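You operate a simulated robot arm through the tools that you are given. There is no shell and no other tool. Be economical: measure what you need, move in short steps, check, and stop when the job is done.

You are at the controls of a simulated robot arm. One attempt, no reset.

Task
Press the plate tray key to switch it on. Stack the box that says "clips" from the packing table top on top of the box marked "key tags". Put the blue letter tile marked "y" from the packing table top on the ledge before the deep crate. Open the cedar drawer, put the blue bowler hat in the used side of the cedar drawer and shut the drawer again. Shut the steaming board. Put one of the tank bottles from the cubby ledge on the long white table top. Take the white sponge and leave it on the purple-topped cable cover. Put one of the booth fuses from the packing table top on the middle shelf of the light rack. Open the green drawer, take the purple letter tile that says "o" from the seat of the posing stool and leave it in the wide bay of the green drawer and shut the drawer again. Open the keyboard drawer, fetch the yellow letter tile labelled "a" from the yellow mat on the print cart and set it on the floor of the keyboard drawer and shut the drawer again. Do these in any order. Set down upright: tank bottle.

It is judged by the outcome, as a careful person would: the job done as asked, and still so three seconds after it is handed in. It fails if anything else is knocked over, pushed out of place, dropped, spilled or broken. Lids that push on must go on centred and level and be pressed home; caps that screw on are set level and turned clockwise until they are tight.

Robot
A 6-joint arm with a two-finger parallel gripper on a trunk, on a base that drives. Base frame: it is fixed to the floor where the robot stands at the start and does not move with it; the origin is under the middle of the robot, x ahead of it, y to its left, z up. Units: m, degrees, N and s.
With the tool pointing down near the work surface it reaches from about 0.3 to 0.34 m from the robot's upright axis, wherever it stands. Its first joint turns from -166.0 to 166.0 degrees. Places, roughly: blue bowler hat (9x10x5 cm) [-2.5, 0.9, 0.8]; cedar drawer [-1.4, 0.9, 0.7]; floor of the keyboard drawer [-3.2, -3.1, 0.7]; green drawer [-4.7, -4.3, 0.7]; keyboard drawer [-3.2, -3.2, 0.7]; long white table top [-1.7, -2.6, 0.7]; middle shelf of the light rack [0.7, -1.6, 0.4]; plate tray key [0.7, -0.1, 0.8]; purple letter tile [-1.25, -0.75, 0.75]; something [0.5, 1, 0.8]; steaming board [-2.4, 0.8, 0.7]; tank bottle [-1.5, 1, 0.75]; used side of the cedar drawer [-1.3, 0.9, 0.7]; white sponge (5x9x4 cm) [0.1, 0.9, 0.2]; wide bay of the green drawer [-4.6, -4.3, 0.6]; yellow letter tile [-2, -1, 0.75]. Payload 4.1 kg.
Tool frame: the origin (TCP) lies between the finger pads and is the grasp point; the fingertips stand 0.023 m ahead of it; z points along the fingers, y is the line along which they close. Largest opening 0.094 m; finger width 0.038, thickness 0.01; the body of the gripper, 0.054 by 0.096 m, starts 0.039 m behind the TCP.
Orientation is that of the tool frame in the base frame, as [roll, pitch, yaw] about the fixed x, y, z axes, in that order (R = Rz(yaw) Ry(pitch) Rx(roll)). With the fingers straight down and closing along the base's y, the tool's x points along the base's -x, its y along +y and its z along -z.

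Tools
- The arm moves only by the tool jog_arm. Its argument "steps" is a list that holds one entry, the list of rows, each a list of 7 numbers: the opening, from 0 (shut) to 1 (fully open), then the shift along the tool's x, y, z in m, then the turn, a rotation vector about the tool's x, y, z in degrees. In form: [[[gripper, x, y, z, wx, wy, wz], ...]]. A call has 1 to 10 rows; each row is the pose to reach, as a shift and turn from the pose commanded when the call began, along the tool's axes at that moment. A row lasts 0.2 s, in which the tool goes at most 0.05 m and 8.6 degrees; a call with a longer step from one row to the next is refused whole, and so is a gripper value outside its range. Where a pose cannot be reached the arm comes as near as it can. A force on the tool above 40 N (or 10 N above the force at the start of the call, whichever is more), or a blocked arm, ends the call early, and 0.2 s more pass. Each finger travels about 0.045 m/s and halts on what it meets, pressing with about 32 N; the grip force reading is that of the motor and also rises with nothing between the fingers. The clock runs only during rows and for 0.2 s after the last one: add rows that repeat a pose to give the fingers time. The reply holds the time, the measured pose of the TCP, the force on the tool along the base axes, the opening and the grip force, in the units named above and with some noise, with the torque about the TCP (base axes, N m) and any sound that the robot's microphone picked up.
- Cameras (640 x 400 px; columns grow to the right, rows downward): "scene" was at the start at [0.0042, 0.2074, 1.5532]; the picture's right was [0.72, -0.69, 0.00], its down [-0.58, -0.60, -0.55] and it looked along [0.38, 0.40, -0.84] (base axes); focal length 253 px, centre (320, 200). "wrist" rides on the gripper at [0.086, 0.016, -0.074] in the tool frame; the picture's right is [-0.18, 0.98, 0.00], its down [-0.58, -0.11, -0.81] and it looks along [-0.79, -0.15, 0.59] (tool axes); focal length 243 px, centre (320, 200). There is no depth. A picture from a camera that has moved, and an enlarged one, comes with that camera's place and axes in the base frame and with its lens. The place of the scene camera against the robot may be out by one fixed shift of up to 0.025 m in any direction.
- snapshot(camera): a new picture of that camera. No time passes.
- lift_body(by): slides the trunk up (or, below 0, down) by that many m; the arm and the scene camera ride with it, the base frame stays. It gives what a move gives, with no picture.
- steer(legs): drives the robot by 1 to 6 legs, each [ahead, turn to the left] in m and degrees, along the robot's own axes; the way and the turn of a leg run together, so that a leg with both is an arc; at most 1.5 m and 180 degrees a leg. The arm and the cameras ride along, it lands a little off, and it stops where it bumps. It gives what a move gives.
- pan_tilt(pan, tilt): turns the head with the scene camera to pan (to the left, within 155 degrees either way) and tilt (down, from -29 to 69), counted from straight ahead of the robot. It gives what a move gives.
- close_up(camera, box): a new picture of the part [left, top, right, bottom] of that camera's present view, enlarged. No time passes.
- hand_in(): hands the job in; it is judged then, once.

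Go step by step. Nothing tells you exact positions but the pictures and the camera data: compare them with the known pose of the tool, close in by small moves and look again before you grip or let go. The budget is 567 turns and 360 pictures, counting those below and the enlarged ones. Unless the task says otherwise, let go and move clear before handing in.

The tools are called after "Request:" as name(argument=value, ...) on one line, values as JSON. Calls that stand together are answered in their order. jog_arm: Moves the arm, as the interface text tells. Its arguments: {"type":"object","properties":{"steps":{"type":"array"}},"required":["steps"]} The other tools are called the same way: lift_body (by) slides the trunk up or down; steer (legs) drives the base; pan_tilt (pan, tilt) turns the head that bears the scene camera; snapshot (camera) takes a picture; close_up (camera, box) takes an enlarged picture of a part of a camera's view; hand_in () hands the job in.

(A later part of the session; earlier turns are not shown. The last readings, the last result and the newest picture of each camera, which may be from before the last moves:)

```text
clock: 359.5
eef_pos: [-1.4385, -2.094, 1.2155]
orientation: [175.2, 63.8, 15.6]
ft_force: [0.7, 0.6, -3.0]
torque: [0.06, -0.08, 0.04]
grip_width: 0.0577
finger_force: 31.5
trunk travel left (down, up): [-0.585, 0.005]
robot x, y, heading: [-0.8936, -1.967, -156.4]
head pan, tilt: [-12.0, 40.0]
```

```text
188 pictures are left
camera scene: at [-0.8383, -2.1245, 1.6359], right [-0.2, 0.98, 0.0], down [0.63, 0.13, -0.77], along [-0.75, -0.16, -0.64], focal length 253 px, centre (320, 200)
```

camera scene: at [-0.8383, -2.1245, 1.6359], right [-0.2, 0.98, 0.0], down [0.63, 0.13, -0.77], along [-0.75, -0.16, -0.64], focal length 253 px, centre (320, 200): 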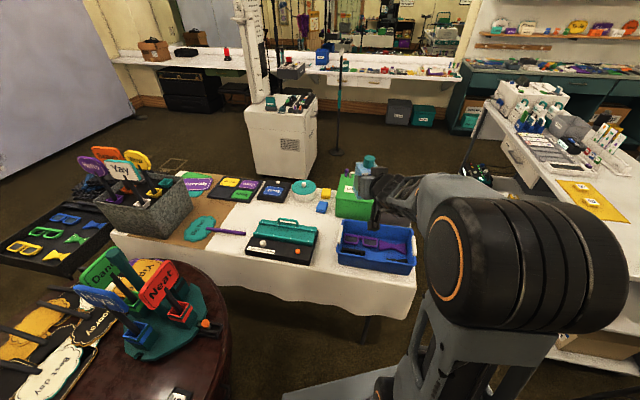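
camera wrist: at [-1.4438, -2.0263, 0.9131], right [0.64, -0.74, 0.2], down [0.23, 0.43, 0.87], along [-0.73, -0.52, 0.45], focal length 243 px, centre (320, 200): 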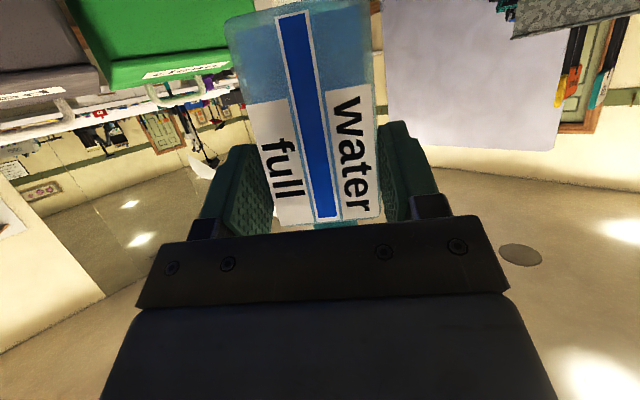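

Request:
close_up(camera="scene", box=[230, 200, 430, 325])

```text
3.20 times, centred on (330, 262) of scene
camera zoom: at [-0.8383, -2.1245, 1.6359], right [-0.2, 0.98, 0.0], down [0.63, 0.13, -0.77], along [-0.75, -0.16, -0.64], focal length 810 px, centre (288, 0)
```

zoom: 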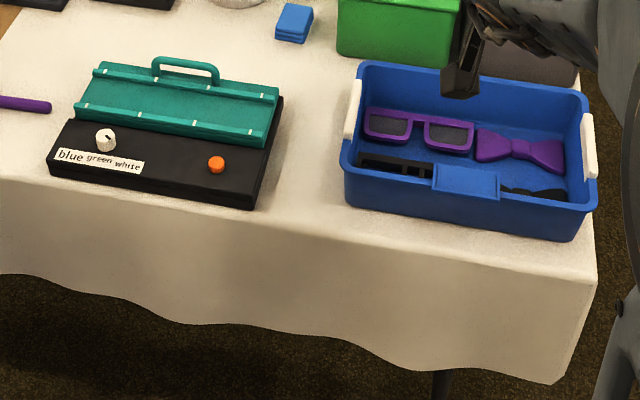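

Request:
lift_body(by=-0.06)

Request:
jog_arm(steps=[[[0, 0.0, 0.04, 0.01, 0.8, -0.2, 0], [0, 0.0, 0.08, 0.02, 1.6, -0.4, 0], [0, 0.0, 0.12, 0.03, 2.4, -0.6, 0], [0, -0.01, 0.145, 0.04, 3.1, -0.9, 0], [0, -0.01, 0.145, 0.04, 3.1, -0.9, 0]]])

```text
clock: 360.5
eef_pos: [-1.4389, -2.0937, 1.1555]
orientation: [175.3, 63.7, 15.5]
ft_force: [0.2, 0.3, -0.7]
torque: [0.06, -0.07, 0.02]
grip_width: 0.0578
finger_force: 31.9
trunk travel left (down, up): [-0.525, 0.065]
robot x, y, heading: [-0.8885, -1.9701, -156.0]
head pan, tilt: [-12.0, 40.0]
```

```text
clock: 361.7
eef_pos: [-1.4589, -2.1392, 1.1499]
orientation: [177.4, 64.3, 15.5]
ft_force: [-0.9, 0.2, -3.0]
torque: [0.04, -0.09, -0.01]
grip_width: 0.0577
finger_force: 32.0
out of reach, approached as far as the arm can: row 2, 3, 4, 5
trunk travel left (down, up): [-0.525, 0.065]
robot x, y, heading: [-0.8924, -1.9691, -156.3]
head pan, tilt: [-12.0, 40.0]
```

Request:
jog_arm(steps=[[[0, 0.0, 0.01, 0.0, -4.2, 0, -2.1], [0, 0.0, 0.03, 0.01, -8.4, 0, -4.1], [0, 0.01, 0.06, 0.02, -12.6, 0, -6.2], [0, 0.025, 0.09, 0.035, -12.6, 0, -6.2], [0, 0.034, 0.107, 0.044, -12.6, 0, -6.2], [0, 0.034, 0.107, 0.044, -12.6, 0, -6.2]]])

Request:
close_up(camera="scene", box=[230, 180, 430, 305])

```text
clock: 363.1
eef_pos: [-1.453, -2.2491, 1.1015]
orientation: [178.9, 64.9, 29.9]
ft_force: [-0.4, 0.0, -1.8]
torque: [0.06, -0.07, -0.02]
grip_width: 0.0578
finger_force: 32.2
trunk travel left (down, up): [-0.525, 0.065]
robot x, y, heading: [-0.8933, -1.9696, -156.2]
head pan, tilt: [-12.0, 40.0]
```

```text
3.20 times, centred on (330, 242) of scene
camera zoom: at [-0.8382, -2.1247, 1.5759], right [-0.2, 0.98, 0.0], down [0.63, 0.13, -0.77], along [-0.75, -0.16, -0.64], focal length 810 px, centre (288, 64)
```

zoom: 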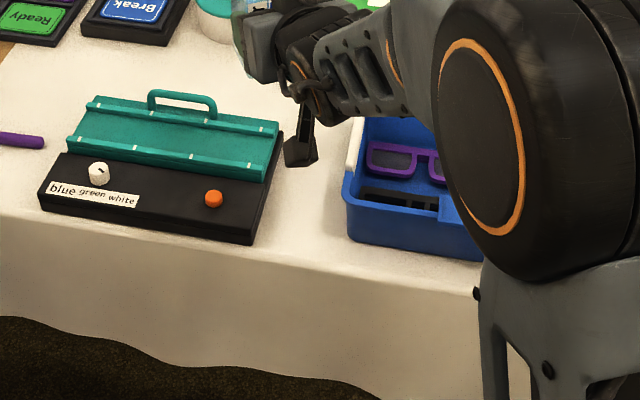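

Request:
jog_arm(steps=[[[0, 0.036, 0, 0.017, 0, 0, 0], [0, 0.072, 0, 0.034, 0, 0, 0], [0, 0.109, 0, 0.051, 0, 0, 0], [0, 0.145, 0, 0.068, 0, 0, 0], [0, 0.181, 0, 0.085, 0, 0, 0], [0, 0.204, 0, 0.095, 0, 0, 0], [0, 0.204, 0, 0.095, 0, 0, 0]]])

Request:
close_up(camera="scene", box=[250, 190, 410, 290])

Request:
snapshot(camera="wrist")

```text
clock: 364.7
eef_pos: [-1.4709, -2.2254, 0.8779]
orientation: [176.5, 64.6, 29.3]
ft_force: [-0.8, -1.1, -2.7]
torque: [0.05, -0.08, 0.0]
grip_width: 0.0577
finger_force: 31.9
out of reach, approached as far as the arm can: row 2, 3, 4, 5, 6, 7
trunk travel left (down, up): [-0.525, 0.065]
robot x, y, heading: [-0.8881, -1.9663, -156.0]
head pan, tilt: [-12.0, 40.0]
```

```text
4.00 times, centred on (330, 240) of scene
camera zoom: at [-0.8384, -2.1246, 1.5759], right [-0.2, 0.98, 0.0], down [0.63, 0.13, -0.77], along [-0.75, -0.16, -0.64], focal length 1012 px, centre (280, 40)
```

zoom: 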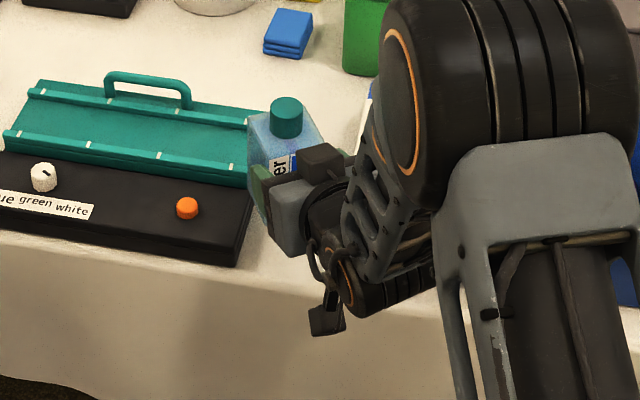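

```text
184 pictures are left
camera wrist: at [-1.3729, -2.184, 0.8318], right [0.46, -0.87, 0.19], down [0.33, 0.37, 0.87], along [-0.82, -0.33, 0.46], focal length 243 px, centre (320, 200)
```

wrist: 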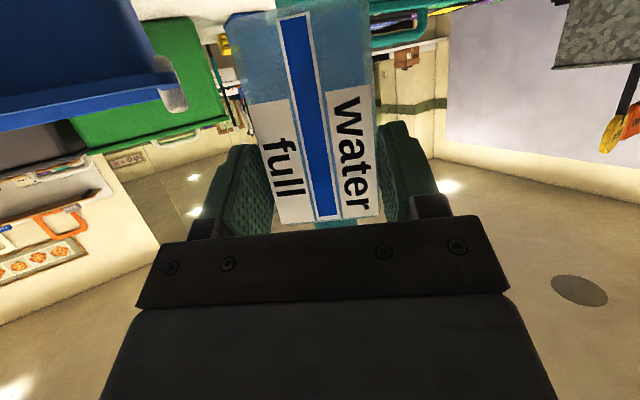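

Request:
jog_arm(steps=[[[0, -0.018, 0, -0.0085, 0, 0, 0]]])

Request:
steer(legs=[[0, 2.8]])

Request:
close_up(camera="scene", box=[250, 190, 410, 290])

```text
clock: 365.1
eef_pos: [-1.474, -2.2178, 0.8997]
orientation: [177.9, 64.6, 29.6]
ft_force: [-0.2, 0.0, -3.1]
torque: [0.04, -0.07, 0.0]
grip_width: 0.0578
finger_force: 31.5
out of reach, approached as far as the arm can: row 1
trunk travel left (down, up): [-0.525, 0.065]
robot x, y, heading: [-0.8924, -1.9709, -156.2]
head pan, tilt: [-12.0, 40.0]
```

```text
clock: 365.9
eef_pos: [-1.4618, -2.246, 0.8996]
orientation: [177.8, 64.7, 32.4]
ft_force: [-0.8, -0.9, -2.4]
torque: [0.05, -0.03, 0.01]
grip_width: 0.0576
finger_force: 32.2
trunk travel left (down, up): [-0.525, 0.065]
robot x, y, heading: [-0.888, -1.9672, -153.4]
head pan, tilt: [-12.0, 40.0]
```

```text
4.00 times, centred on (330, 240) of scene
camera zoom: at [-0.831, -2.1229, 1.5759], right [-0.25, 0.97, 0.0], down [0.62, 0.16, -0.77], along [-0.74, -0.19, -0.64], focal length 1012 px, centre (280, 40)
```

zoom: 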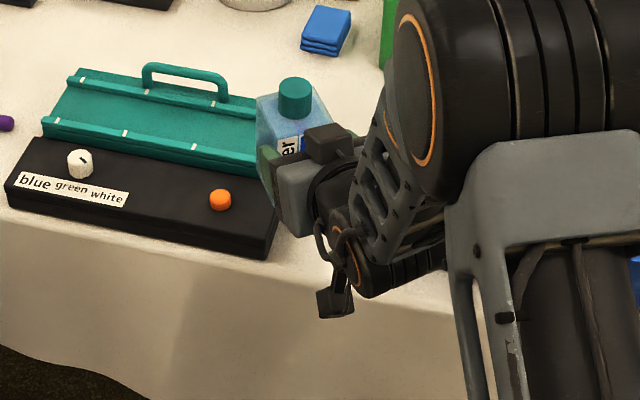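

Request:
jog_arm(steps=[[[0, 0.018, 0, 0.0085, 0, 0, 0], [0, 0.036, 0, 0.017, 0, 0, 0], [0, 0.05, 0, 0.0233, 0, 0, 0], [0, 0.05, 0, 0.0233, 0, 0, 0]]])

Request:
close_up(camera="scene", box=[250, 190, 410, 290])

Request:
snapshot(camera="wrist")

```text
clock: 366.9
eef_pos: [-1.4674, -2.2482, 0.8466]
orientation: [175.6, 64.6, 30.4]
ft_force: [-0.7, 1.1, -0.8]
torque: [0.01, 0.0, 0.03]
grip_width: 0.0576
finger_force: 32.0
out of reach, approached as far as the arm can: row 2, 3, 4
trunk travel left (down, up): [-0.525, 0.065]
robot x, y, heading: [-0.8892, -1.9677, -153.3]
head pan, tilt: [-12.0, 40.0]
```

```text
4.00 times, centred on (330, 240) of scene
camera zoom: at [-0.8311, -2.1226, 1.576], right [-0.25, 0.97, 0.0], down [0.62, 0.16, -0.77], along [-0.74, -0.19, -0.64], focal length 1012 px, centre (280, 40)
```

zoom: 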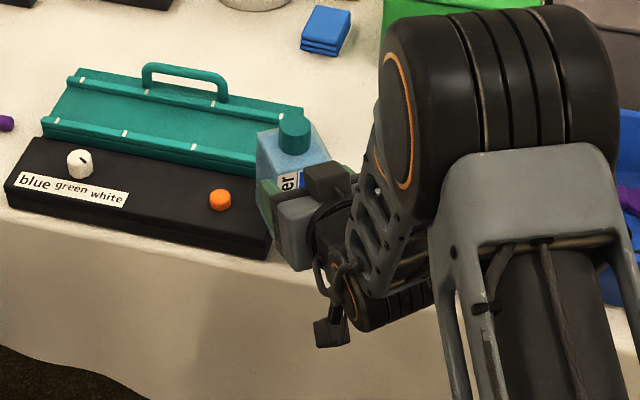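

```text
181 pictures are left
camera wrist: at [-1.3716, -2.2039, 0.8007], right [0.49, -0.85, 0.2], down [0.32, 0.38, 0.87], along [-0.81, -0.36, 0.46], focal length 243 px, centre (320, 200)
```

wrist: 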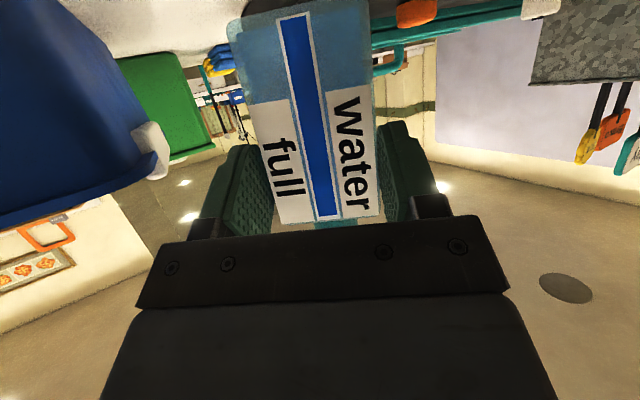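

Request:
jog_arm(steps=[[[0, -0.003, 0, -0.001, -1, 0, -1.1], [0, -0.003, 0, -0.001, -2, 0, -2.2], [0, -0.003, 0, -0.001, -2, 0, -2.2]]])

```text
clock: 367.7
eef_pos: [-1.4682, -2.2477, 0.8513]
orientation: [179.2, 64.6, 36.6]
ft_force: [0.2, 0.4, -2.2]
torque: [0.06, -0.06, 0.0]
grip_width: 0.0578
finger_force: 32.5
trunk travel left (down, up): [-0.525, 0.065]
robot x, y, heading: [-0.8897, -1.9692, -153.3]
head pan, tilt: [-12.0, 40.0]
```

Request:
jog_arm(steps=[[[0, 0.012, 0, -0.002, 0, 0, 0], [0, 0.02, 0, 0.002, 0, 0, 0], [0, 0.0255, 0, 0.0046, 0, 0, 0], [0, 0.0285, 0, 0.006, 0, 0, 0], [0, 0.0315, 0, 0.0074, 0, 0, 0], [0, 0.0345, 0, 0.0088, 0, 0, 0], [0, 0.0375, 0, 0.0102, 0, 0, 0], [0, 0.0405, 0, 0.0116, 0, 0, 0], [0, 0.0435, 0, 0.013, 0, 0, 0]]])

Request:
close_up(camera="scene", box=[250, 190, 410, 290])

```text
clock: 369.7
eef_pos: [-1.4731, -2.24, 0.8104]
orientation: [178.1, 64.7, 35.6]
ft_force: [5.0, 2.9, 20.9]
torque: [-0.9, 0.05, 0.16]
grip_width: 0.0579
finger_force: 32.2
out of reach, approached as far as the arm can: row 1, 2, 3, 4, 5, 6, 7, 8, 9
trunk travel left (down, up): [-0.525, 0.065]
robot x, y, heading: [-0.8921, -1.9687, -153.8]
head pan, tilt: [-12.0, 40.0]
```

```text
4.00 times, centred on (330, 240) of scene
camera zoom: at [-0.8286, -2.1211, 1.5761], right [-0.25, 0.97, 0.0], down [0.62, 0.16, -0.77], along [-0.74, -0.19, -0.64], focal length 1012 px, centre (280, 40)
```

zoom: 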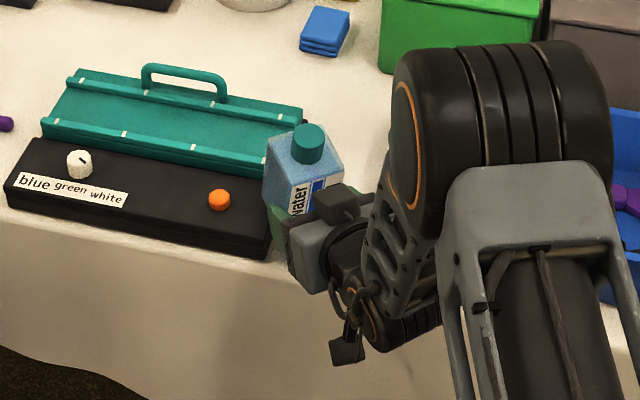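

It's in contact with the table top. I'll relax slightly, open just enough and withdraw.

Request:
jog_arm(steps=[[[0, -0.0015, 0, -0.0007, 0, 0, 0], [0.5, -0.0015, 0, -0.0007, 0, 0, 0], [0.68, -0.0015, 0, -0.0007, 0, 0, 0], [0.68, -0.0015, 0, -0.0007, 0, 0, 0]]])

Request:
close_up(camera="scene", box=[250, 190, 410, 290])

Request:
snapshot(camera="wrist")

```text
clock: 370.7
eef_pos: [-1.4729, -2.242, 0.8083]
orientation: [178.0, 64.5, 35.7]
ft_force: [0.2, -0.1, -0.6]
torque: [0.0, -0.04, -0.03]
grip_width: 0.0645
finger_force: 0.9
trunk travel left (down, up): [-0.525, 0.065]
robot x, y, heading: [-0.8904, -1.9704, -153.2]
head pan, tilt: [-12.0, 40.0]
```

```text
4.00 times, centred on (330, 240) of scene
camera zoom: at [-0.831, -2.1226, 1.5758], right [-0.25, 0.97, 0.0], down [0.62, 0.16, -0.77], along [-0.74, -0.19, -0.64], focal length 1012 px, centre (280, 40)
```

zoom: 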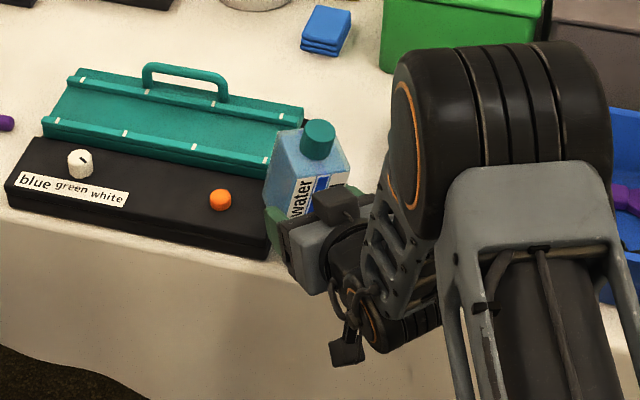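

```text
178 pictures are left
camera wrist: at [-1.3807, -2.1915, 0.7621], right [0.53, -0.83, 0.18], down [0.3, 0.39, 0.87], along [-0.79, -0.41, 0.46], focal length 243 px, centre (320, 200)
```

wrist: 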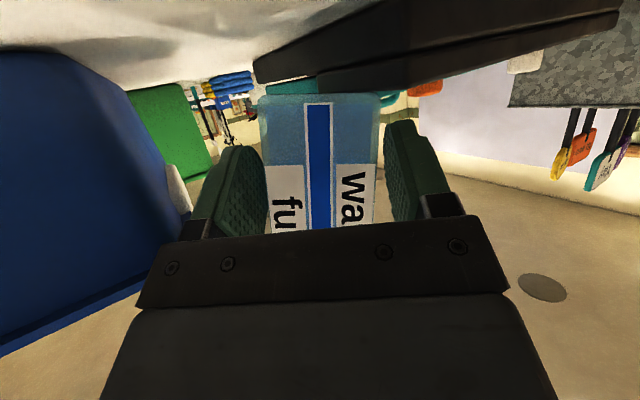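

The bottle's corner was resting on the black box's edge, not on the table. I'll re-grip, lift, shift away from the box and lower further.

Request:
jog_arm(steps=[[[0.3, 0, 0, 0, 0, 0, 0], [0, 0, 0, 0, 0, 0, 0], [0, 0, 0, 0, 0, 0, 0]]])

Request:
jog_arm(steps=[[[0, -0.01, 0, -0.005, 0, 0, 0], [0, -0.027, 0, -0.013, 0, 0, 0], [0, -0.027, 0, -0.013, 0, 0, 0]]])

Request:
snapshot(camera="wrist")

Request:
close_up(camera="scene", box=[250, 190, 410, 290])

```text
clock: 371.5
eef_pos: [-1.4736, -2.2411, 0.8088]
orientation: [177.9, 64.7, 35.7]
ft_force: [1.0, -0.5, 1.4]
torque: [-0.12, -0.03, 0.0]
grip_width: 0.0577
finger_force: 31.9
trunk travel left (down, up): [-0.525, 0.065]
robot x, y, heading: [-0.8916, -1.9696, -153.3]
head pan, tilt: [-12.0, 40.0]
```

```text
clock: 372.3
eef_pos: [-1.474, -2.2412, 0.8411]
orientation: [179.4, 64.7, 36.7]
ft_force: [0.6, -0.3, -1.5]
torque: [0.06, -0.07, 0.05]
grip_width: 0.0577
finger_force: 32.4
out of reach, approached as far as the arm can: row 1
trunk travel left (down, up): [-0.525, 0.065]
robot x, y, heading: [-0.8942, -1.969, -153.3]
head pan, tilt: [-12.0, 40.0]
```

```text
177 pictures are left
camera wrist: at [-1.3816, -2.1915, 0.7942], right [0.53, -0.83, 0.17], down [0.31, 0.38, 0.87], along [-0.79, -0.41, 0.46], focal length 243 px, centre (320, 200)
```

wrist: 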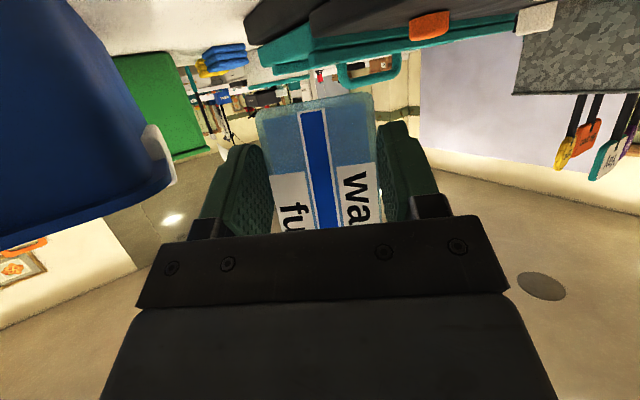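

```text
4.00 times, centred on (330, 240) of scene
camera zoom: at [-0.8311, -2.1227, 1.5759], right [-0.25, 0.97, 0.0], down [0.62, 0.16, -0.77], along [-0.74, -0.19, -0.64], focal length 1012 px, centre (280, 40)
```

zoom: 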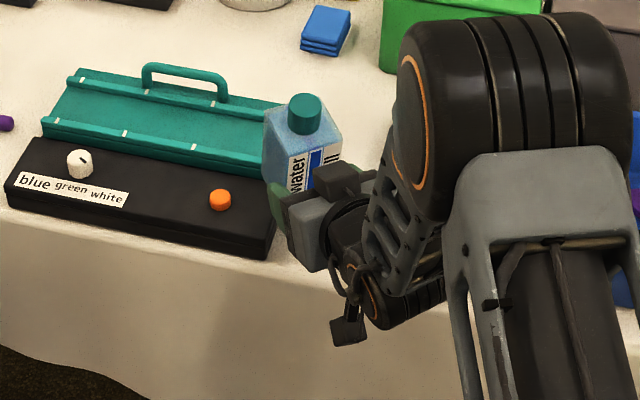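

The bottle slid up in the grip when it met the box edge, so I need to regrip it higher somewhere uncluttered. I'll lift clear and look at the print cart.

Request:
jog_arm(steps=[[[0, -0.036, 0, -0.017, 0, 0, 0], [0, -0.072, 0, -0.034, 0, 0, 0], [0, -0.108, 0, -0.051, 0, 0, 0], [0, -0.13, 0, -0.09, 0, 0, 0]]])

Request:
pan_tilt(pan=-85, tilt=30)

Request:
snapshot(camera="scene")

Request:
snapshot(camera="wrist")

```text
clock: 373.3
eef_pos: [-1.4513, -2.227, 0.9976]
orientation: [-179.4, 64.8, 37.5]
ft_force: [-0.9, 0.2, -2.5]
torque: [0.04, -0.05, 0.02]
grip_width: 0.0577
finger_force: 31.9
trunk travel left (down, up): [-0.525, 0.065]
robot x, y, heading: [-0.8895, -1.967, -153.7]
head pan, tilt: [-12.0, 40.0]
```

```text
clock: 374.8
eef_pos: [-1.4523, -2.2261, 0.9966]
orientation: [-179.5, 64.8, 37.5]
ft_force: [-0.5, 0.3, -3.0]
torque: [0.04, -0.07, 0.06]
grip_width: 0.0579
finger_force: 32.0
trunk travel left (down, up): [-0.525, 0.065]
robot x, y, heading: [-0.8908, -1.9681, -153.6]
head pan, tilt: [-85.0, 30.0]
```

```text
175 pictures are left
camera scene: at [-0.7963, -2.0243, 1.5913], right [0.85, 0.52, 0.0], down [0.26, -0.43, -0.87], along [-0.45, 0.74, -0.5], focal length 253 px, centre (320, 200)
```

scene: 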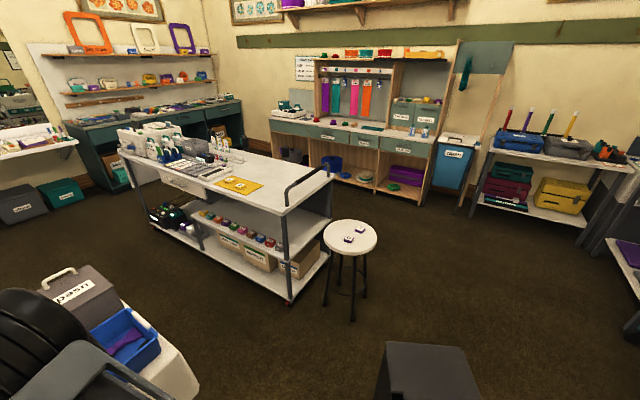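

```text
174 pictures are left
camera wrist: at [-1.3598, -2.1766, 0.9496], right [0.53, -0.83, 0.16], down [0.32, 0.37, 0.87], along [-0.79, -0.41, 0.47], focal length 243 px, centre (320, 200)
```

wrist: 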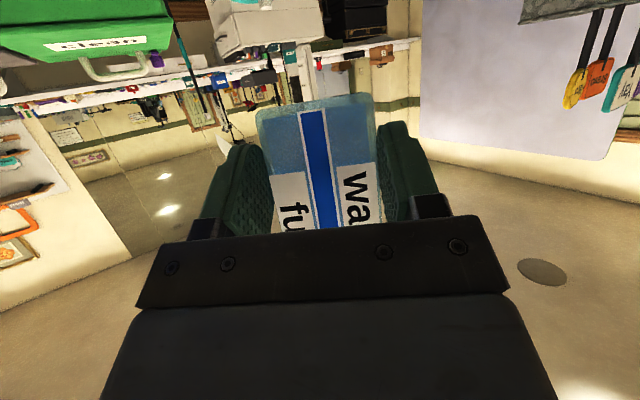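

Request:
jog_arm(steps=[[[0, -0.036, 0, -0.017, 0, 0, 0], [0, -0.072, 0, -0.034, 0, 0, 0], [0, -0.108, 0, -0.051, 0, 0, 0], [0, -0.144, 0, -0.068, 0, 0, 0]]])

Request:
steer(legs=[[-0.3, 0], [0, -97.7], [0.41, 0], [0, 71.3], [0.95, 0]])

Request:
pan_tilt(pan=-75, tilt=45)

Request:
snapshot(camera="scene")

Request:
pan_tilt(pan=60, tilt=45)

Request:
snapshot(camera="scene")

```text
clock: 375.8
eef_pos: [-1.453, -2.2251, 1.1559]
orientation: [-179.4, 64.8, 37.4]
ft_force: [-0.5, 0.5, -2.7]
torque: [0.07, -0.06, -0.03]
grip_width: 0.0578
finger_force: 32.6
trunk travel left (down, up): [-0.525, 0.065]
robot x, y, heading: [-0.8889, -1.9698, -153.3]
head pan, tilt: [-85.0, 30.0]
```

```text
clock: 391.8
eef_pos: [-2.3269, -1.4386, 1.1553]
orientation: [-179.5, 64.8, 11.6]
ft_force: [-0.4, -0.4, -2.0]
torque: [0.0, -0.08, 0.01]
grip_width: 0.0578
finger_force: 32.1
trunk travel left (down, up): [-0.525, 0.065]
robot x, y, heading: [-1.7122, -1.455, -179.5]
head pan, tilt: [-85.0, 30.0]
```

```text
clock: 392.6
eef_pos: [-2.3278, -1.4395, 1.1552]
orientation: [-179.5, 64.7, 11.5]
ft_force: [0.5, 0.7, -2.0]
torque: [0.01, -0.09, 0.0]
grip_width: 0.0577
finger_force: 31.7
trunk travel left (down, up): [-0.525, 0.065]
robot x, y, heading: [-1.7106, -1.4544, -179.7]
head pan, tilt: [-75.0, 45.0]
```

```text
173 pictures are left
camera scene: at [-1.6562, -1.5505, 1.5687], right [0.96, 0.27, 0.0], down [0.19, -0.68, -0.71], along [-0.19, 0.68, -0.71], focal length 253 px, centre (320, 200)
```

scene: 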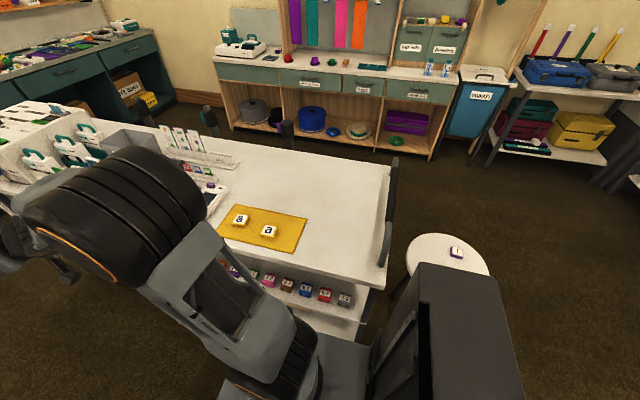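

```text
clock: 394.7
eef_pos: [-2.3263, -1.4392, 1.1562]
orientation: [-179.6, 64.8, 11.4]
ft_force: [0.1, 0.1, -2.9]
torque: [0.01, -0.1, 0.01]
grip_width: 0.0579
finger_force: 32.4
trunk travel left (down, up): [-0.525, 0.065]
robot x, y, heading: [-1.7106, -1.4563, -179.4]
head pan, tilt: [60.0, 45.0]
```

```text
172 pictures are left
camera scene: at [-1.6745, -1.6997, 1.5687], right [-0.87, 0.49, 0.0], down [0.35, 0.62, -0.71], along [-0.35, -0.62, -0.71], focal length 253 px, centre (320, 200)
```

scene: 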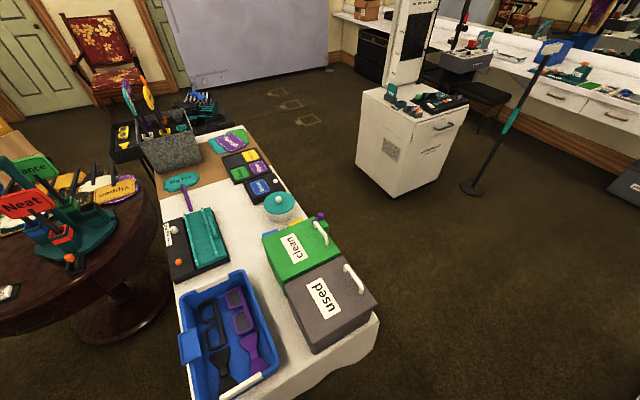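

From here I see a clear open-ended gap at the table's north end between the blue tray and the grey box, about (-1.715, -1.885), approachable straight from the north. I'll reposition for that.

Request:
steer(legs=[[0, 48.5], [-0.134, 0], [0, 33]])

Request:
pan_tilt(pan=0, tilt=58)

Request:
snapshot(camera="scene")

```text
clock: 397.4
eef_pos: [-2.1265, -1.911, 1.1548]
orientation: [-179.3, 64.6, 60.7]
ft_force: [0.2, -0.2, -3.0]
torque: [0.09, 0.0, 0.0]
grip_width: 0.0575
finger_force: 32.0
trunk travel left (down, up): [-0.525, 0.065]
robot x, y, heading: [-1.6875, -1.4784, -130.3]
head pan, tilt: [60.0, 45.0]
stopped in leg 1: the robot was blocked; the commanded pose is now the measured one
```

```text
clock: 398.8
eef_pos: [-2.1264, -1.9119, 1.1557]
orientation: [-179.3, 64.7, 60.8]
ft_force: [-0.3, 0.2, -3.2]
torque: [0.08, -0.08, -0.02]
grip_width: 0.0578
finger_force: 31.9
trunk travel left (down, up): [-0.525, 0.065]
robot x, y, heading: [-1.6892, -1.4759, -130.1]
head pan, tilt: [0.0, 58.0]
```

```text
171 pictures are left
camera scene: at [-1.5527, -1.6001, 1.5516], right [-0.77, 0.64, 0.0], down [0.54, 0.65, -0.53], along [-0.34, -0.41, -0.85], focal length 253 px, centre (320, 200)
```

scene: 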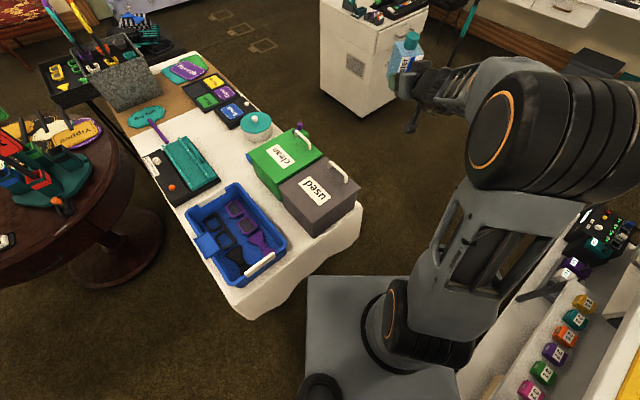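

Blocked by the cart there. I'll back out east and reach the gap from the north-east with the tool pointing south instead.

Request:
steer(legs=[[0, -48], [-0.5, 0], [0, 33]])

Request:
snapshot(camera="scene")

```text
clock: 405.4
eef_pos: [-1.7269, -1.7625, 1.1557]
orientation: [-179.3, 64.6, 45.4]
ft_force: [-0.4, -0.4, -2.3]
torque: [0.07, -0.02, -0.02]
grip_width: 0.0576
finger_force: 31.6
trunk travel left (down, up): [-0.525, 0.065]
robot x, y, heading: [-1.1901, -1.4586, -145.3]
head pan, tilt: [0.0, 58.0]
```

```text
170 pictures are left
camera scene: at [-1.0879, -1.6098, 1.5515], right [-0.57, 0.82, 0.0], down [0.7, 0.48, -0.53], along [-0.44, -0.3, -0.85], focal length 253 px, centre (320, 200)
```

scene: 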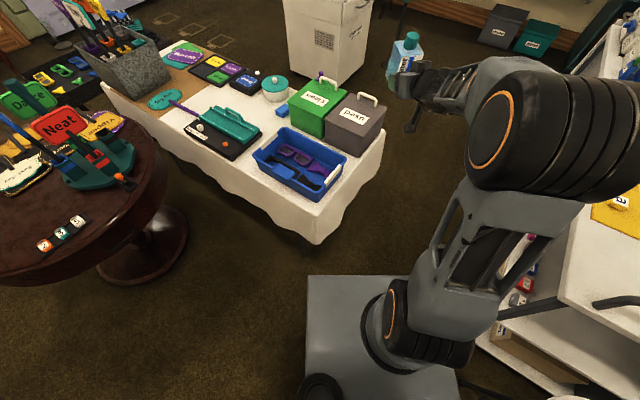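

Request:
close_up(camera="scene", box=[230, 90, 400, 240])

```text
2.67 times, centred on (315, 165) of scene
camera zoom: at [-1.0879, -1.6098, 1.5515], right [-0.57, 0.82, 0.0], down [0.7, 0.48, -0.53], along [-0.44, -0.3, -0.85], focal length 675 px, centre (333, 293)
```

zoom: 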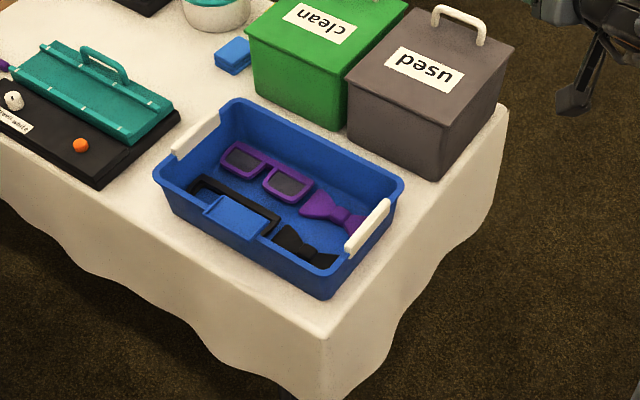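

I'll set the bottle briefly on the clear end of the print cart to regrip it higher.

Request:
steer(legs=[[0, -35], [0.21, 0], [0, -55]])

Request:
pan_tilt(pan=0, tilt=50)

Request:
snapshot(camera="scene")

```text
clock: 411.2
eef_pos: [-1.7115, -0.9237, 1.1548]
orientation: [-179.4, 64.8, -44.2]
ft_force: [-0.5, 0.2, -2.8]
torque: [-0.11, -0.08, 0.04]
grip_width: 0.0579
finger_force: 32.3
trunk travel left (down, up): [-0.525, 0.065]
robot x, y, heading: [-1.4061, -1.454, 125.1]
head pan, tilt: [0.0, 58.0]
```

```text
clock: 411.9
eef_pos: [-1.7116, -0.9244, 1.1541]
orientation: [-179.3, 64.7, -44.1]
ft_force: [0.4, 0.6, -2.7]
torque: [-0.07, -0.08, -0.03]
grip_width: 0.0579
finger_force: 32.0
trunk travel left (down, up): [-0.525, 0.065]
robot x, y, heading: [-1.401, -1.4581, 125.3]
head pan, tilt: [0.0, 50.0]
```

```text
168 pictures are left
camera scene: at [-1.534, -1.5495, 1.5617], right [0.82, 0.58, 0.0], down [0.44, -0.63, -0.64], along [-0.37, 0.53, -0.77], focal length 253 px, centre (320, 200)
```

scene: 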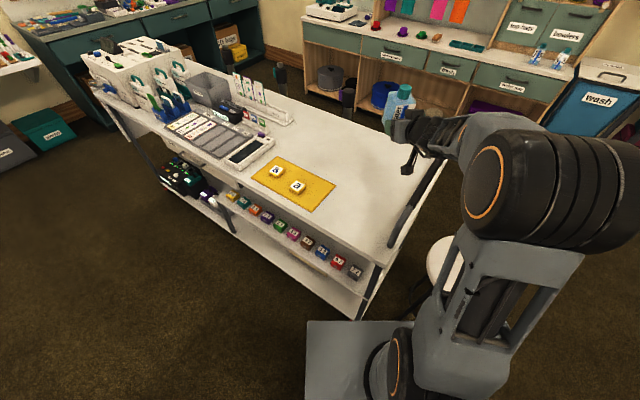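

Request:
steer(legs=[[0, 11]])

Request:
jog_arm(steps=[[[0, 0.036, 0, 0.017, 0, 0, 0], [0, 0.072, 0, 0.034, 0, 0, 0], [0, 0.108, 0, 0.051, 0, 0, 0], [0, 0.144, 0, 0.068, 0, 0, 0], [0, 0.18, 0, 0.085, 0, 0, 0], [0, 0.208, 0, 0.098, 0, 0, 0], [0, 0.208, 0, 0.098, 0, 0, 0]]])

Request:
snapshot(camera="scene")

Request:
snapshot(camera="wrist")

```text
clock: 413.0
eef_pos: [-1.808, -0.9931, 1.1544]
orientation: [-179.2, 64.8, -33.2]
ft_force: [-0.8, 0.2, -2.8]
torque: [-0.06, -0.08, 0.01]
grip_width: 0.0578
finger_force: 32.1
trunk travel left (down, up): [-0.525, 0.065]
robot x, y, heading: [-1.4035, -1.4568, 136.0]
head pan, tilt: [0.0, 50.0]
```

```text
clock: 414.6
eef_pos: [-1.8078, -0.9898, 0.9249]
orientation: [-179.3, 64.6, -33.1]
ft_force: [0.7, 0.9, -3.6]
torque: [-0.07, -0.08, 0.02]
grip_width: 0.0578
finger_force: 32.5
trunk travel left (down, up): [-0.525, 0.065]
robot x, y, heading: [-1.4033, -1.4602, 136.1]
head pan, tilt: [0.0, 50.0]
```

```text
167 pictures are left
camera scene: at [-1.5159, -1.5757, 1.5618], right [0.69, 0.72, 0.0], down [0.55, -0.53, -0.64], along [-0.46, 0.45, -0.77], focal length 253 px, centre (320, 200)
```

scene: 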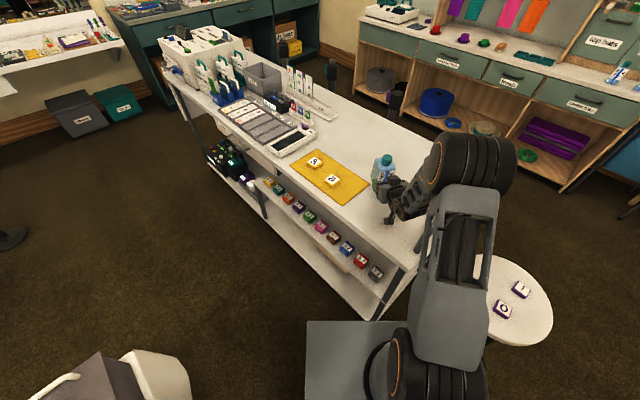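

```text
166 pictures are left
camera wrist: at [-1.7299, -1.062, 0.878], right [-0.61, -0.77, 0.16], down [0.46, -0.18, 0.87], along [-0.64, 0.61, 0.46], focal length 243 px, centre (320, 200)
```

wrist: 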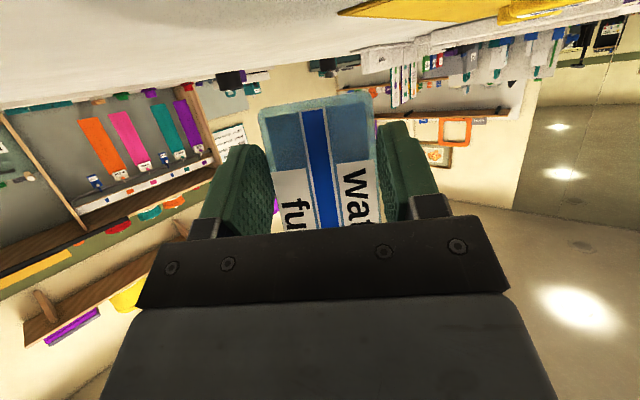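

Request:
jog_arm(steps=[[[0, 0.0, 0, 0.0, 0, 5, 0], [0, 0.0, 0, 0.0, 0, 10, 0], [0, 0.0, 0, 0.0, 0, 14, 0]]])

Request:
jog_arm(steps=[[[0, 0.015, 0, 0.013, 0, 0, 0], [0, 0.03, 0, 0.026, 0, 0, 0], [0, 0.038, 0, 0.033, 0, 0, 0]]])

Request:
snapshot(camera="wrist")

Request:
close_up(camera="scene", box=[320, 120, 480, 240])

```text
clock: 415.4
eef_pos: [-1.8053, -0.9913, 0.9255]
orientation: [-179.5, 50.7, -33.3]
ft_force: [-0.6, -0.4, -1.3]
torque: [-0.03, -0.09, 0.01]
grip_width: 0.0576
finger_force: 31.8
trunk travel left (down, up): [-0.525, 0.065]
robot x, y, heading: [-1.4038, -1.4569, 135.9]
head pan, tilt: [0.0, 50.0]
```

```text
clock: 416.1
eef_pos: [-1.8093, -0.9891, 0.8928]
orientation: [-179.2, 51.6, -33.2]
ft_force: [6.5, -7.4, 22.0]
torque: [-2.4, -2.82, -0.33]
grip_width: 0.0578
finger_force: 31.5
trunk travel left (down, up): [-0.525, 0.065]
robot x, y, heading: [-1.4018, -1.4577, 136.1]
head pan, tilt: [0.0, 50.0]
stopped in row 3: the force on the tool passed its limit (the readings are from after the stop); the commanded pose is now the measured one
```

```text
165 pictures are left
camera wrist: at [-1.7256, -1.065, 0.8706], right [-0.64, -0.75, 0.14], down [0.28, -0.07, 0.96], along [-0.71, 0.65, 0.25], focal length 243 px, centre (320, 200)
```

wrist: 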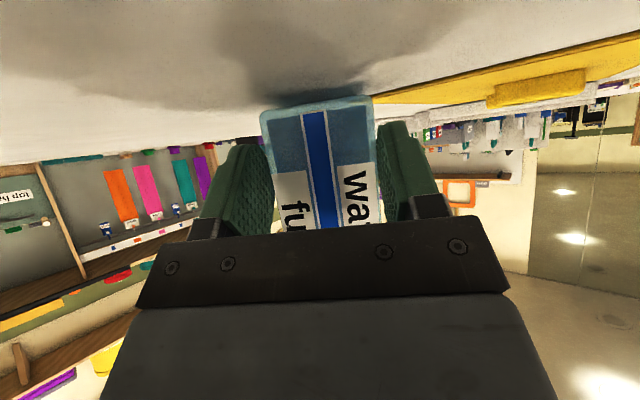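

```text
3.33 times, centred on (400, 180) of scene
camera zoom: at [-1.5139, -1.5782, 1.5622], right [0.69, 0.72, 0.0], down [0.55, -0.53, -0.64], along [-0.46, 0.45, -0.76], focal length 844 px, centre (53, 267)
```

zoom: 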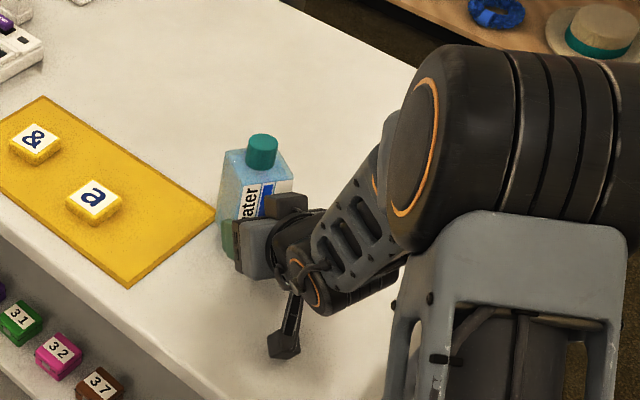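

Request:
jog_arm(steps=[[[0, -0.002, 0, -0.0015, 0, 0, 0], [0, -0.002, 0, -0.0015, 0, 0, 0]]])

Request:
close_up(camera="wrist", box=[220, 60, 420, 180])

```text
clock: 416.7
eef_pos: [-1.8096, -0.989, 0.8923]
orientation: [-179.2, 51.5, -33.1]
ft_force: [1.4, -1.5, 3.6]
torque: [-0.05, 0.29, 0.08]
grip_width: 0.0577
finger_force: 32.2
trunk travel left (down, up): [-0.525, 0.065]
robot x, y, heading: [-1.4021, -1.4581, 136.1]
head pan, tilt: [0.0, 50.0]
```

```text
3.20 times, centred on (320, 120) of wrist
camera zoom: at [-1.7265, -1.0638, 0.8706], right [-0.64, -0.75, 0.14], down [0.28, -0.07, 0.96], along [-0.71, 0.65, 0.25], focal length 776 px, centre (320, 456)
```

zoom: 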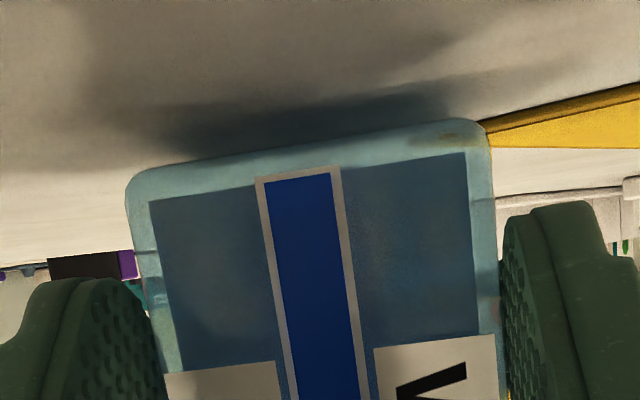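

Request:
jog_arm(steps=[[[0.4, 0, 0, 0, 0, 0, 0], [0.7, 0, 0, 0, 0, 0, 0], [0.95, 0, 0, 0, 0, 0, 0], [0.95, 0, 0, 0, 0, 0, 0]]])

Request:
snapshot(camera="wrist")

Request:
close_up(camera="scene", box=[320, 120, 480, 240])

```text
clock: 417.7
eef_pos: [-1.8106, -0.9882, 0.8925]
orientation: [-179.3, 51.4, -33.2]
ft_force: [-0.6, 0.9, 0.3]
torque: [-0.01, 0.01, -0.02]
grip_width: 0.0891
finger_force: 0.1
trunk travel left (down, up): [-0.525, 0.065]
robot x, y, heading: [-1.3988, -1.4554, 136.1]
head pan, tilt: [0.0, 50.0]
```

```text
162 pictures are left
camera wrist: at [-1.7263, -1.0638, 0.8706], right [-0.64, -0.75, 0.14], down [0.28, -0.06, 0.96], along [-0.71, 0.65, 0.25], focal length 243 px, centre (320, 200)
```

wrist: 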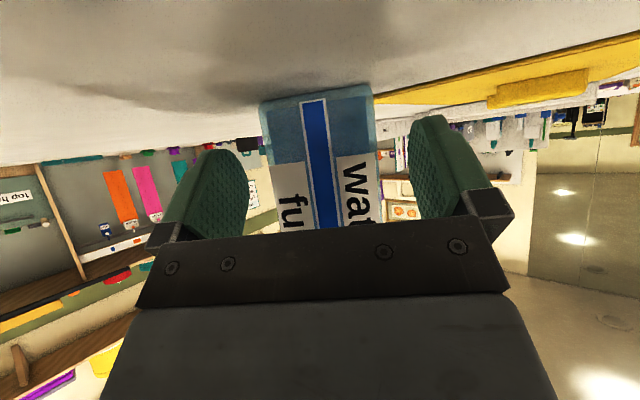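

```text
3.33 times, centred on (400, 180) of scene
camera zoom: at [-1.5157, -1.5759, 1.5617], right [0.69, 0.72, 0.0], down [0.55, -0.53, -0.64], along [-0.46, 0.45, -0.77], focal length 844 px, centre (53, 267)
```

zoom: 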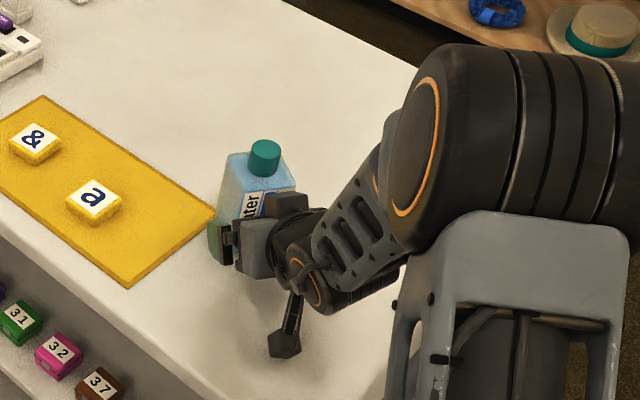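

The bottle is standing upright on the cart. I'll regrip it near the top.

Request:
jog_arm(steps=[[[0.95, -0.02, 0, -0.012, 0, 1.5, 0], [0.95, -0.04, 0, -0.012, 0, 3, 0], [0.95, -0.055, 0, -0.01, 0, 5, 0], [0.95, -0.0647, 0, -0.003, 0, 6.5, 0], [0.95, -0.0647, 0, -0.003, 0, 6.5, 0]]])

Request:
snapshot(camera="wrist")

Request:
close_up(camera="scene", box=[320, 120, 480, 240])

```text
clock: 418.9
eef_pos: [-1.8422, -0.9656, 0.9435]
orientation: [-179.3, 44.7, -33.2]
ft_force: [-1.2, 0.3, 0.5]
torque: [0.01, 0.03, 0.0]
grip_width: 0.0892
finger_force: 0.1
trunk travel left (down, up): [-0.525, 0.065]
robot x, y, heading: [-1.4029, -1.46, 135.9]
head pan, tilt: [0.0, 50.0]
```

```text
160 pictures are left
camera wrist: at [-1.7575, -1.0437, 0.9355], right [-0.66, -0.74, 0.12], down [0.19, 0.0, 0.98], along [-0.73, 0.67, 0.14], focal length 243 px, centre (320, 200)
```

wrist: 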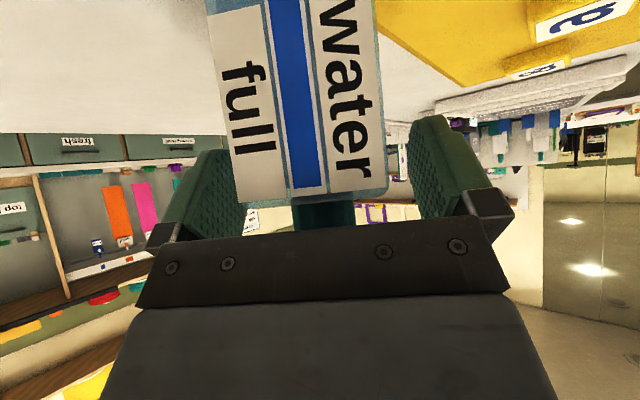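

```text
3.33 times, centred on (400, 180) of scene
camera zoom: at [-1.5158, -1.5759, 1.5618], right [0.69, 0.72, 0.0], down [0.55, -0.53, -0.64], along [-0.46, 0.45, -0.77], focal length 844 px, centre (53, 267)
```

zoom: 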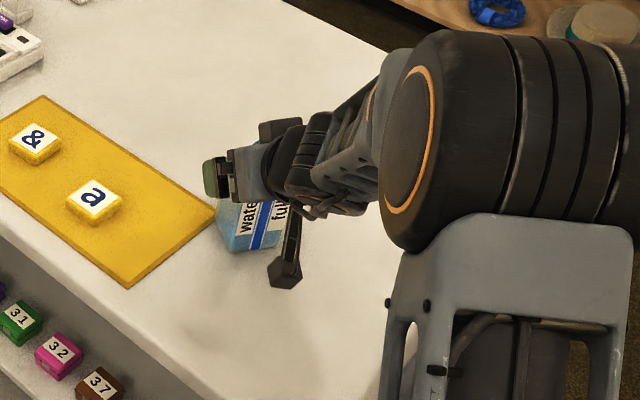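

Request:
jog_arm(steps=[[[0.95, 0.0075, 0, 0.0075, 0, 0, 0], [0.5, 0.0075, 0, 0.0075, 0, 0, 0], [0.2, 0.0075, 0, 0.0075, 0, 0, 0], [0, 0.0075, 0, 0.0075, 0, 0, 0], [0, 0.0075, 0, 0.0075, 0, 0, 0]]])

Request:
jog_arm(steps=[[[0, -0.02, 0, -0.02, 0, 0, 0], [0, -0.05, 0, -0.05, 0, 0, 0], [0, -0.08, 0, -0.08, 0, 0, 0], [0, -0.11, 0, -0.11, 0, 0, 0], [0, -0.14, 0, -0.14, 0, 0, 0], [0, -0.14, 0, -0.14, 0, 0, 0]]])

Request:
snapshot(camera="wrist")

Request:
snapshot(camera="scene")

```text
clock: 420.1
eef_pos: [-1.8417, -0.9665, 0.935]
orientation: [-179.2, 44.8, -33.2]
ft_force: [0.5, -0.2, 5.3]
torque: [-0.16, 0.24, -0.03]
grip_width: 0.0581
finger_force: 31.9
trunk travel left (down, up): [-0.525, 0.065]
robot x, y, heading: [-1.4043, -1.4551, 136.3]
head pan, tilt: [0.0, 50.0]
```

```text
clock: 421.5
eef_pos: [-1.8437, -0.9673, 1.1315]
orientation: [-179.3, 44.8, -33.3]
ft_force: [-0.2, -0.1, -2.5]
torque: [-0.01, 0.02, -0.01]
grip_width: 0.0579
finger_force: 32.2
trunk travel left (down, up): [-0.525, 0.065]
robot x, y, heading: [-1.4032, -1.4564, 136.2]
head pan, tilt: [0.0, 50.0]
```

```text
158 pictures are left
camera wrist: at [-1.7585, -1.0445, 1.1224], right [-0.66, -0.74, 0.12], down [0.19, 0.0, 0.98], along [-0.73, 0.67, 0.14], focal length 243 px, centre (320, 200)
```

wrist: 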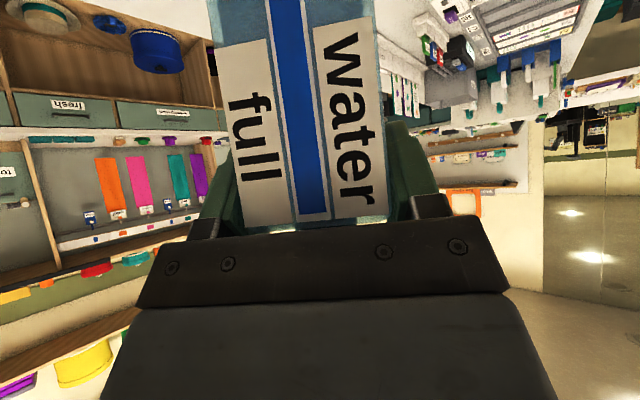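

```text
157 pictures are left
camera scene: at [-1.5158, -1.5758, 1.5617], right [0.69, 0.72, 0.0], down [0.55, -0.53, -0.64], along [-0.46, 0.45, -0.77], focal length 253 px, centre (320, 200)
```

scene: 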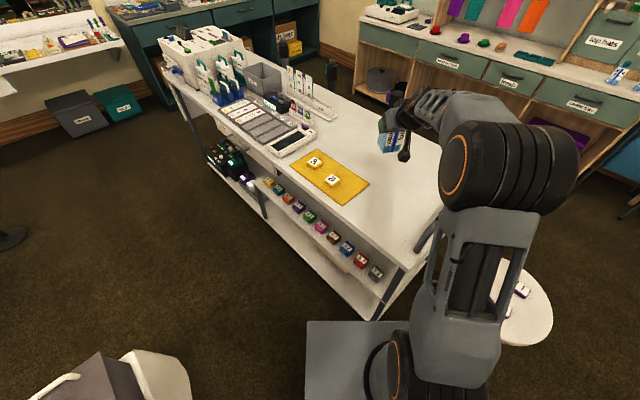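

Regripped near the top. I'll drive back to the east side of the white table, reversing in so the arm stays clear of the round table.

Request:
steer(legs=[[0, 44], [-0.65, 0], [0, -105], [-0.53, 0], [0, 131]])

Request:
snapshot(camera="scene")

```text
clock: 439.7
eef_pos: [-1.5121, -2.2148, 1.1304]
orientation: [-179.3, 45.0, 36.0]
ft_force: [-0.8, 0.6, -3.0]
torque: [0.0, -0.01, 0.01]
grip_width: 0.0581
finger_force: 32.4
trunk travel left (down, up): [-0.525, 0.065]
robot x, y, heading: [-0.8941, -1.9774, -154.6]
head pan, tilt: [0.0, 50.0]
```

```text
156 pictures are left
camera scene: at [-0.8249, -2.1441, 1.5617], right [-0.43, 0.9, 0.0], down [0.69, 0.33, -0.64], along [-0.58, -0.28, -0.77], focal length 253 px, centre (320, 200)
```

scene: 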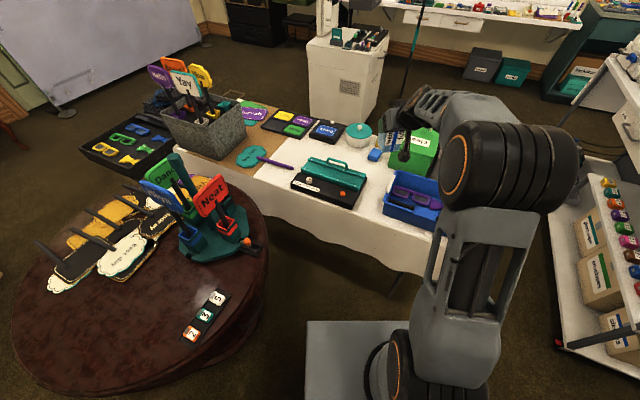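

Request:
jog_arm(steps=[[[0, 0.01, 0.015, 0.0, 1.8, 0, 1.8], [0, 0.03, 0.03, 0.02, 3.5, 0, 3.5], [0, 0.06, 0.045, 0.04, 5.3, 0, 5.3], [0, 0.085, 0.0495, 0.06, 7.07, 0, 7.07], [0, 0.1075, 0.0495, 0.0763, 7.07, 0, 7.07], [0, 0.1075, 0.0495, 0.0763, 7.07, 0, 7.07]]])

Request:
close_up(camera="scene", box=[280, 130, 460, 250])

```text
clock: 441.1
eef_pos: [-1.464, -2.241, 0.9991]
orientation: [-179.3, 45.0, 26.1]
ft_force: [-0.4, 0.2, -1.9]
torque: [0.03, 0.01, -0.01]
grip_width: 0.058
finger_force: 32.1
trunk travel left (down, up): [-0.525, 0.065]
robot x, y, heading: [-0.8976, -1.9791, -154.5]
head pan, tilt: [0.0, 50.0]
```

```text
3.33 times, centred on (370, 190) of scene
camera zoom: at [-0.8249, -2.144, 1.5618], right [-0.43, 0.9, 0.0], down [0.69, 0.33, -0.64], along [-0.58, -0.28, -0.77], focal length 844 px, centre (153, 233)
```

zoom: 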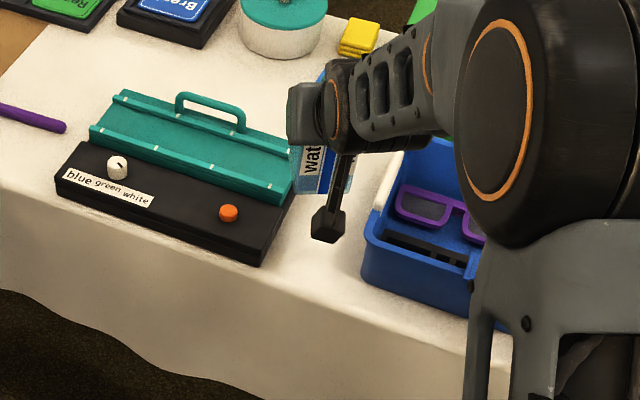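

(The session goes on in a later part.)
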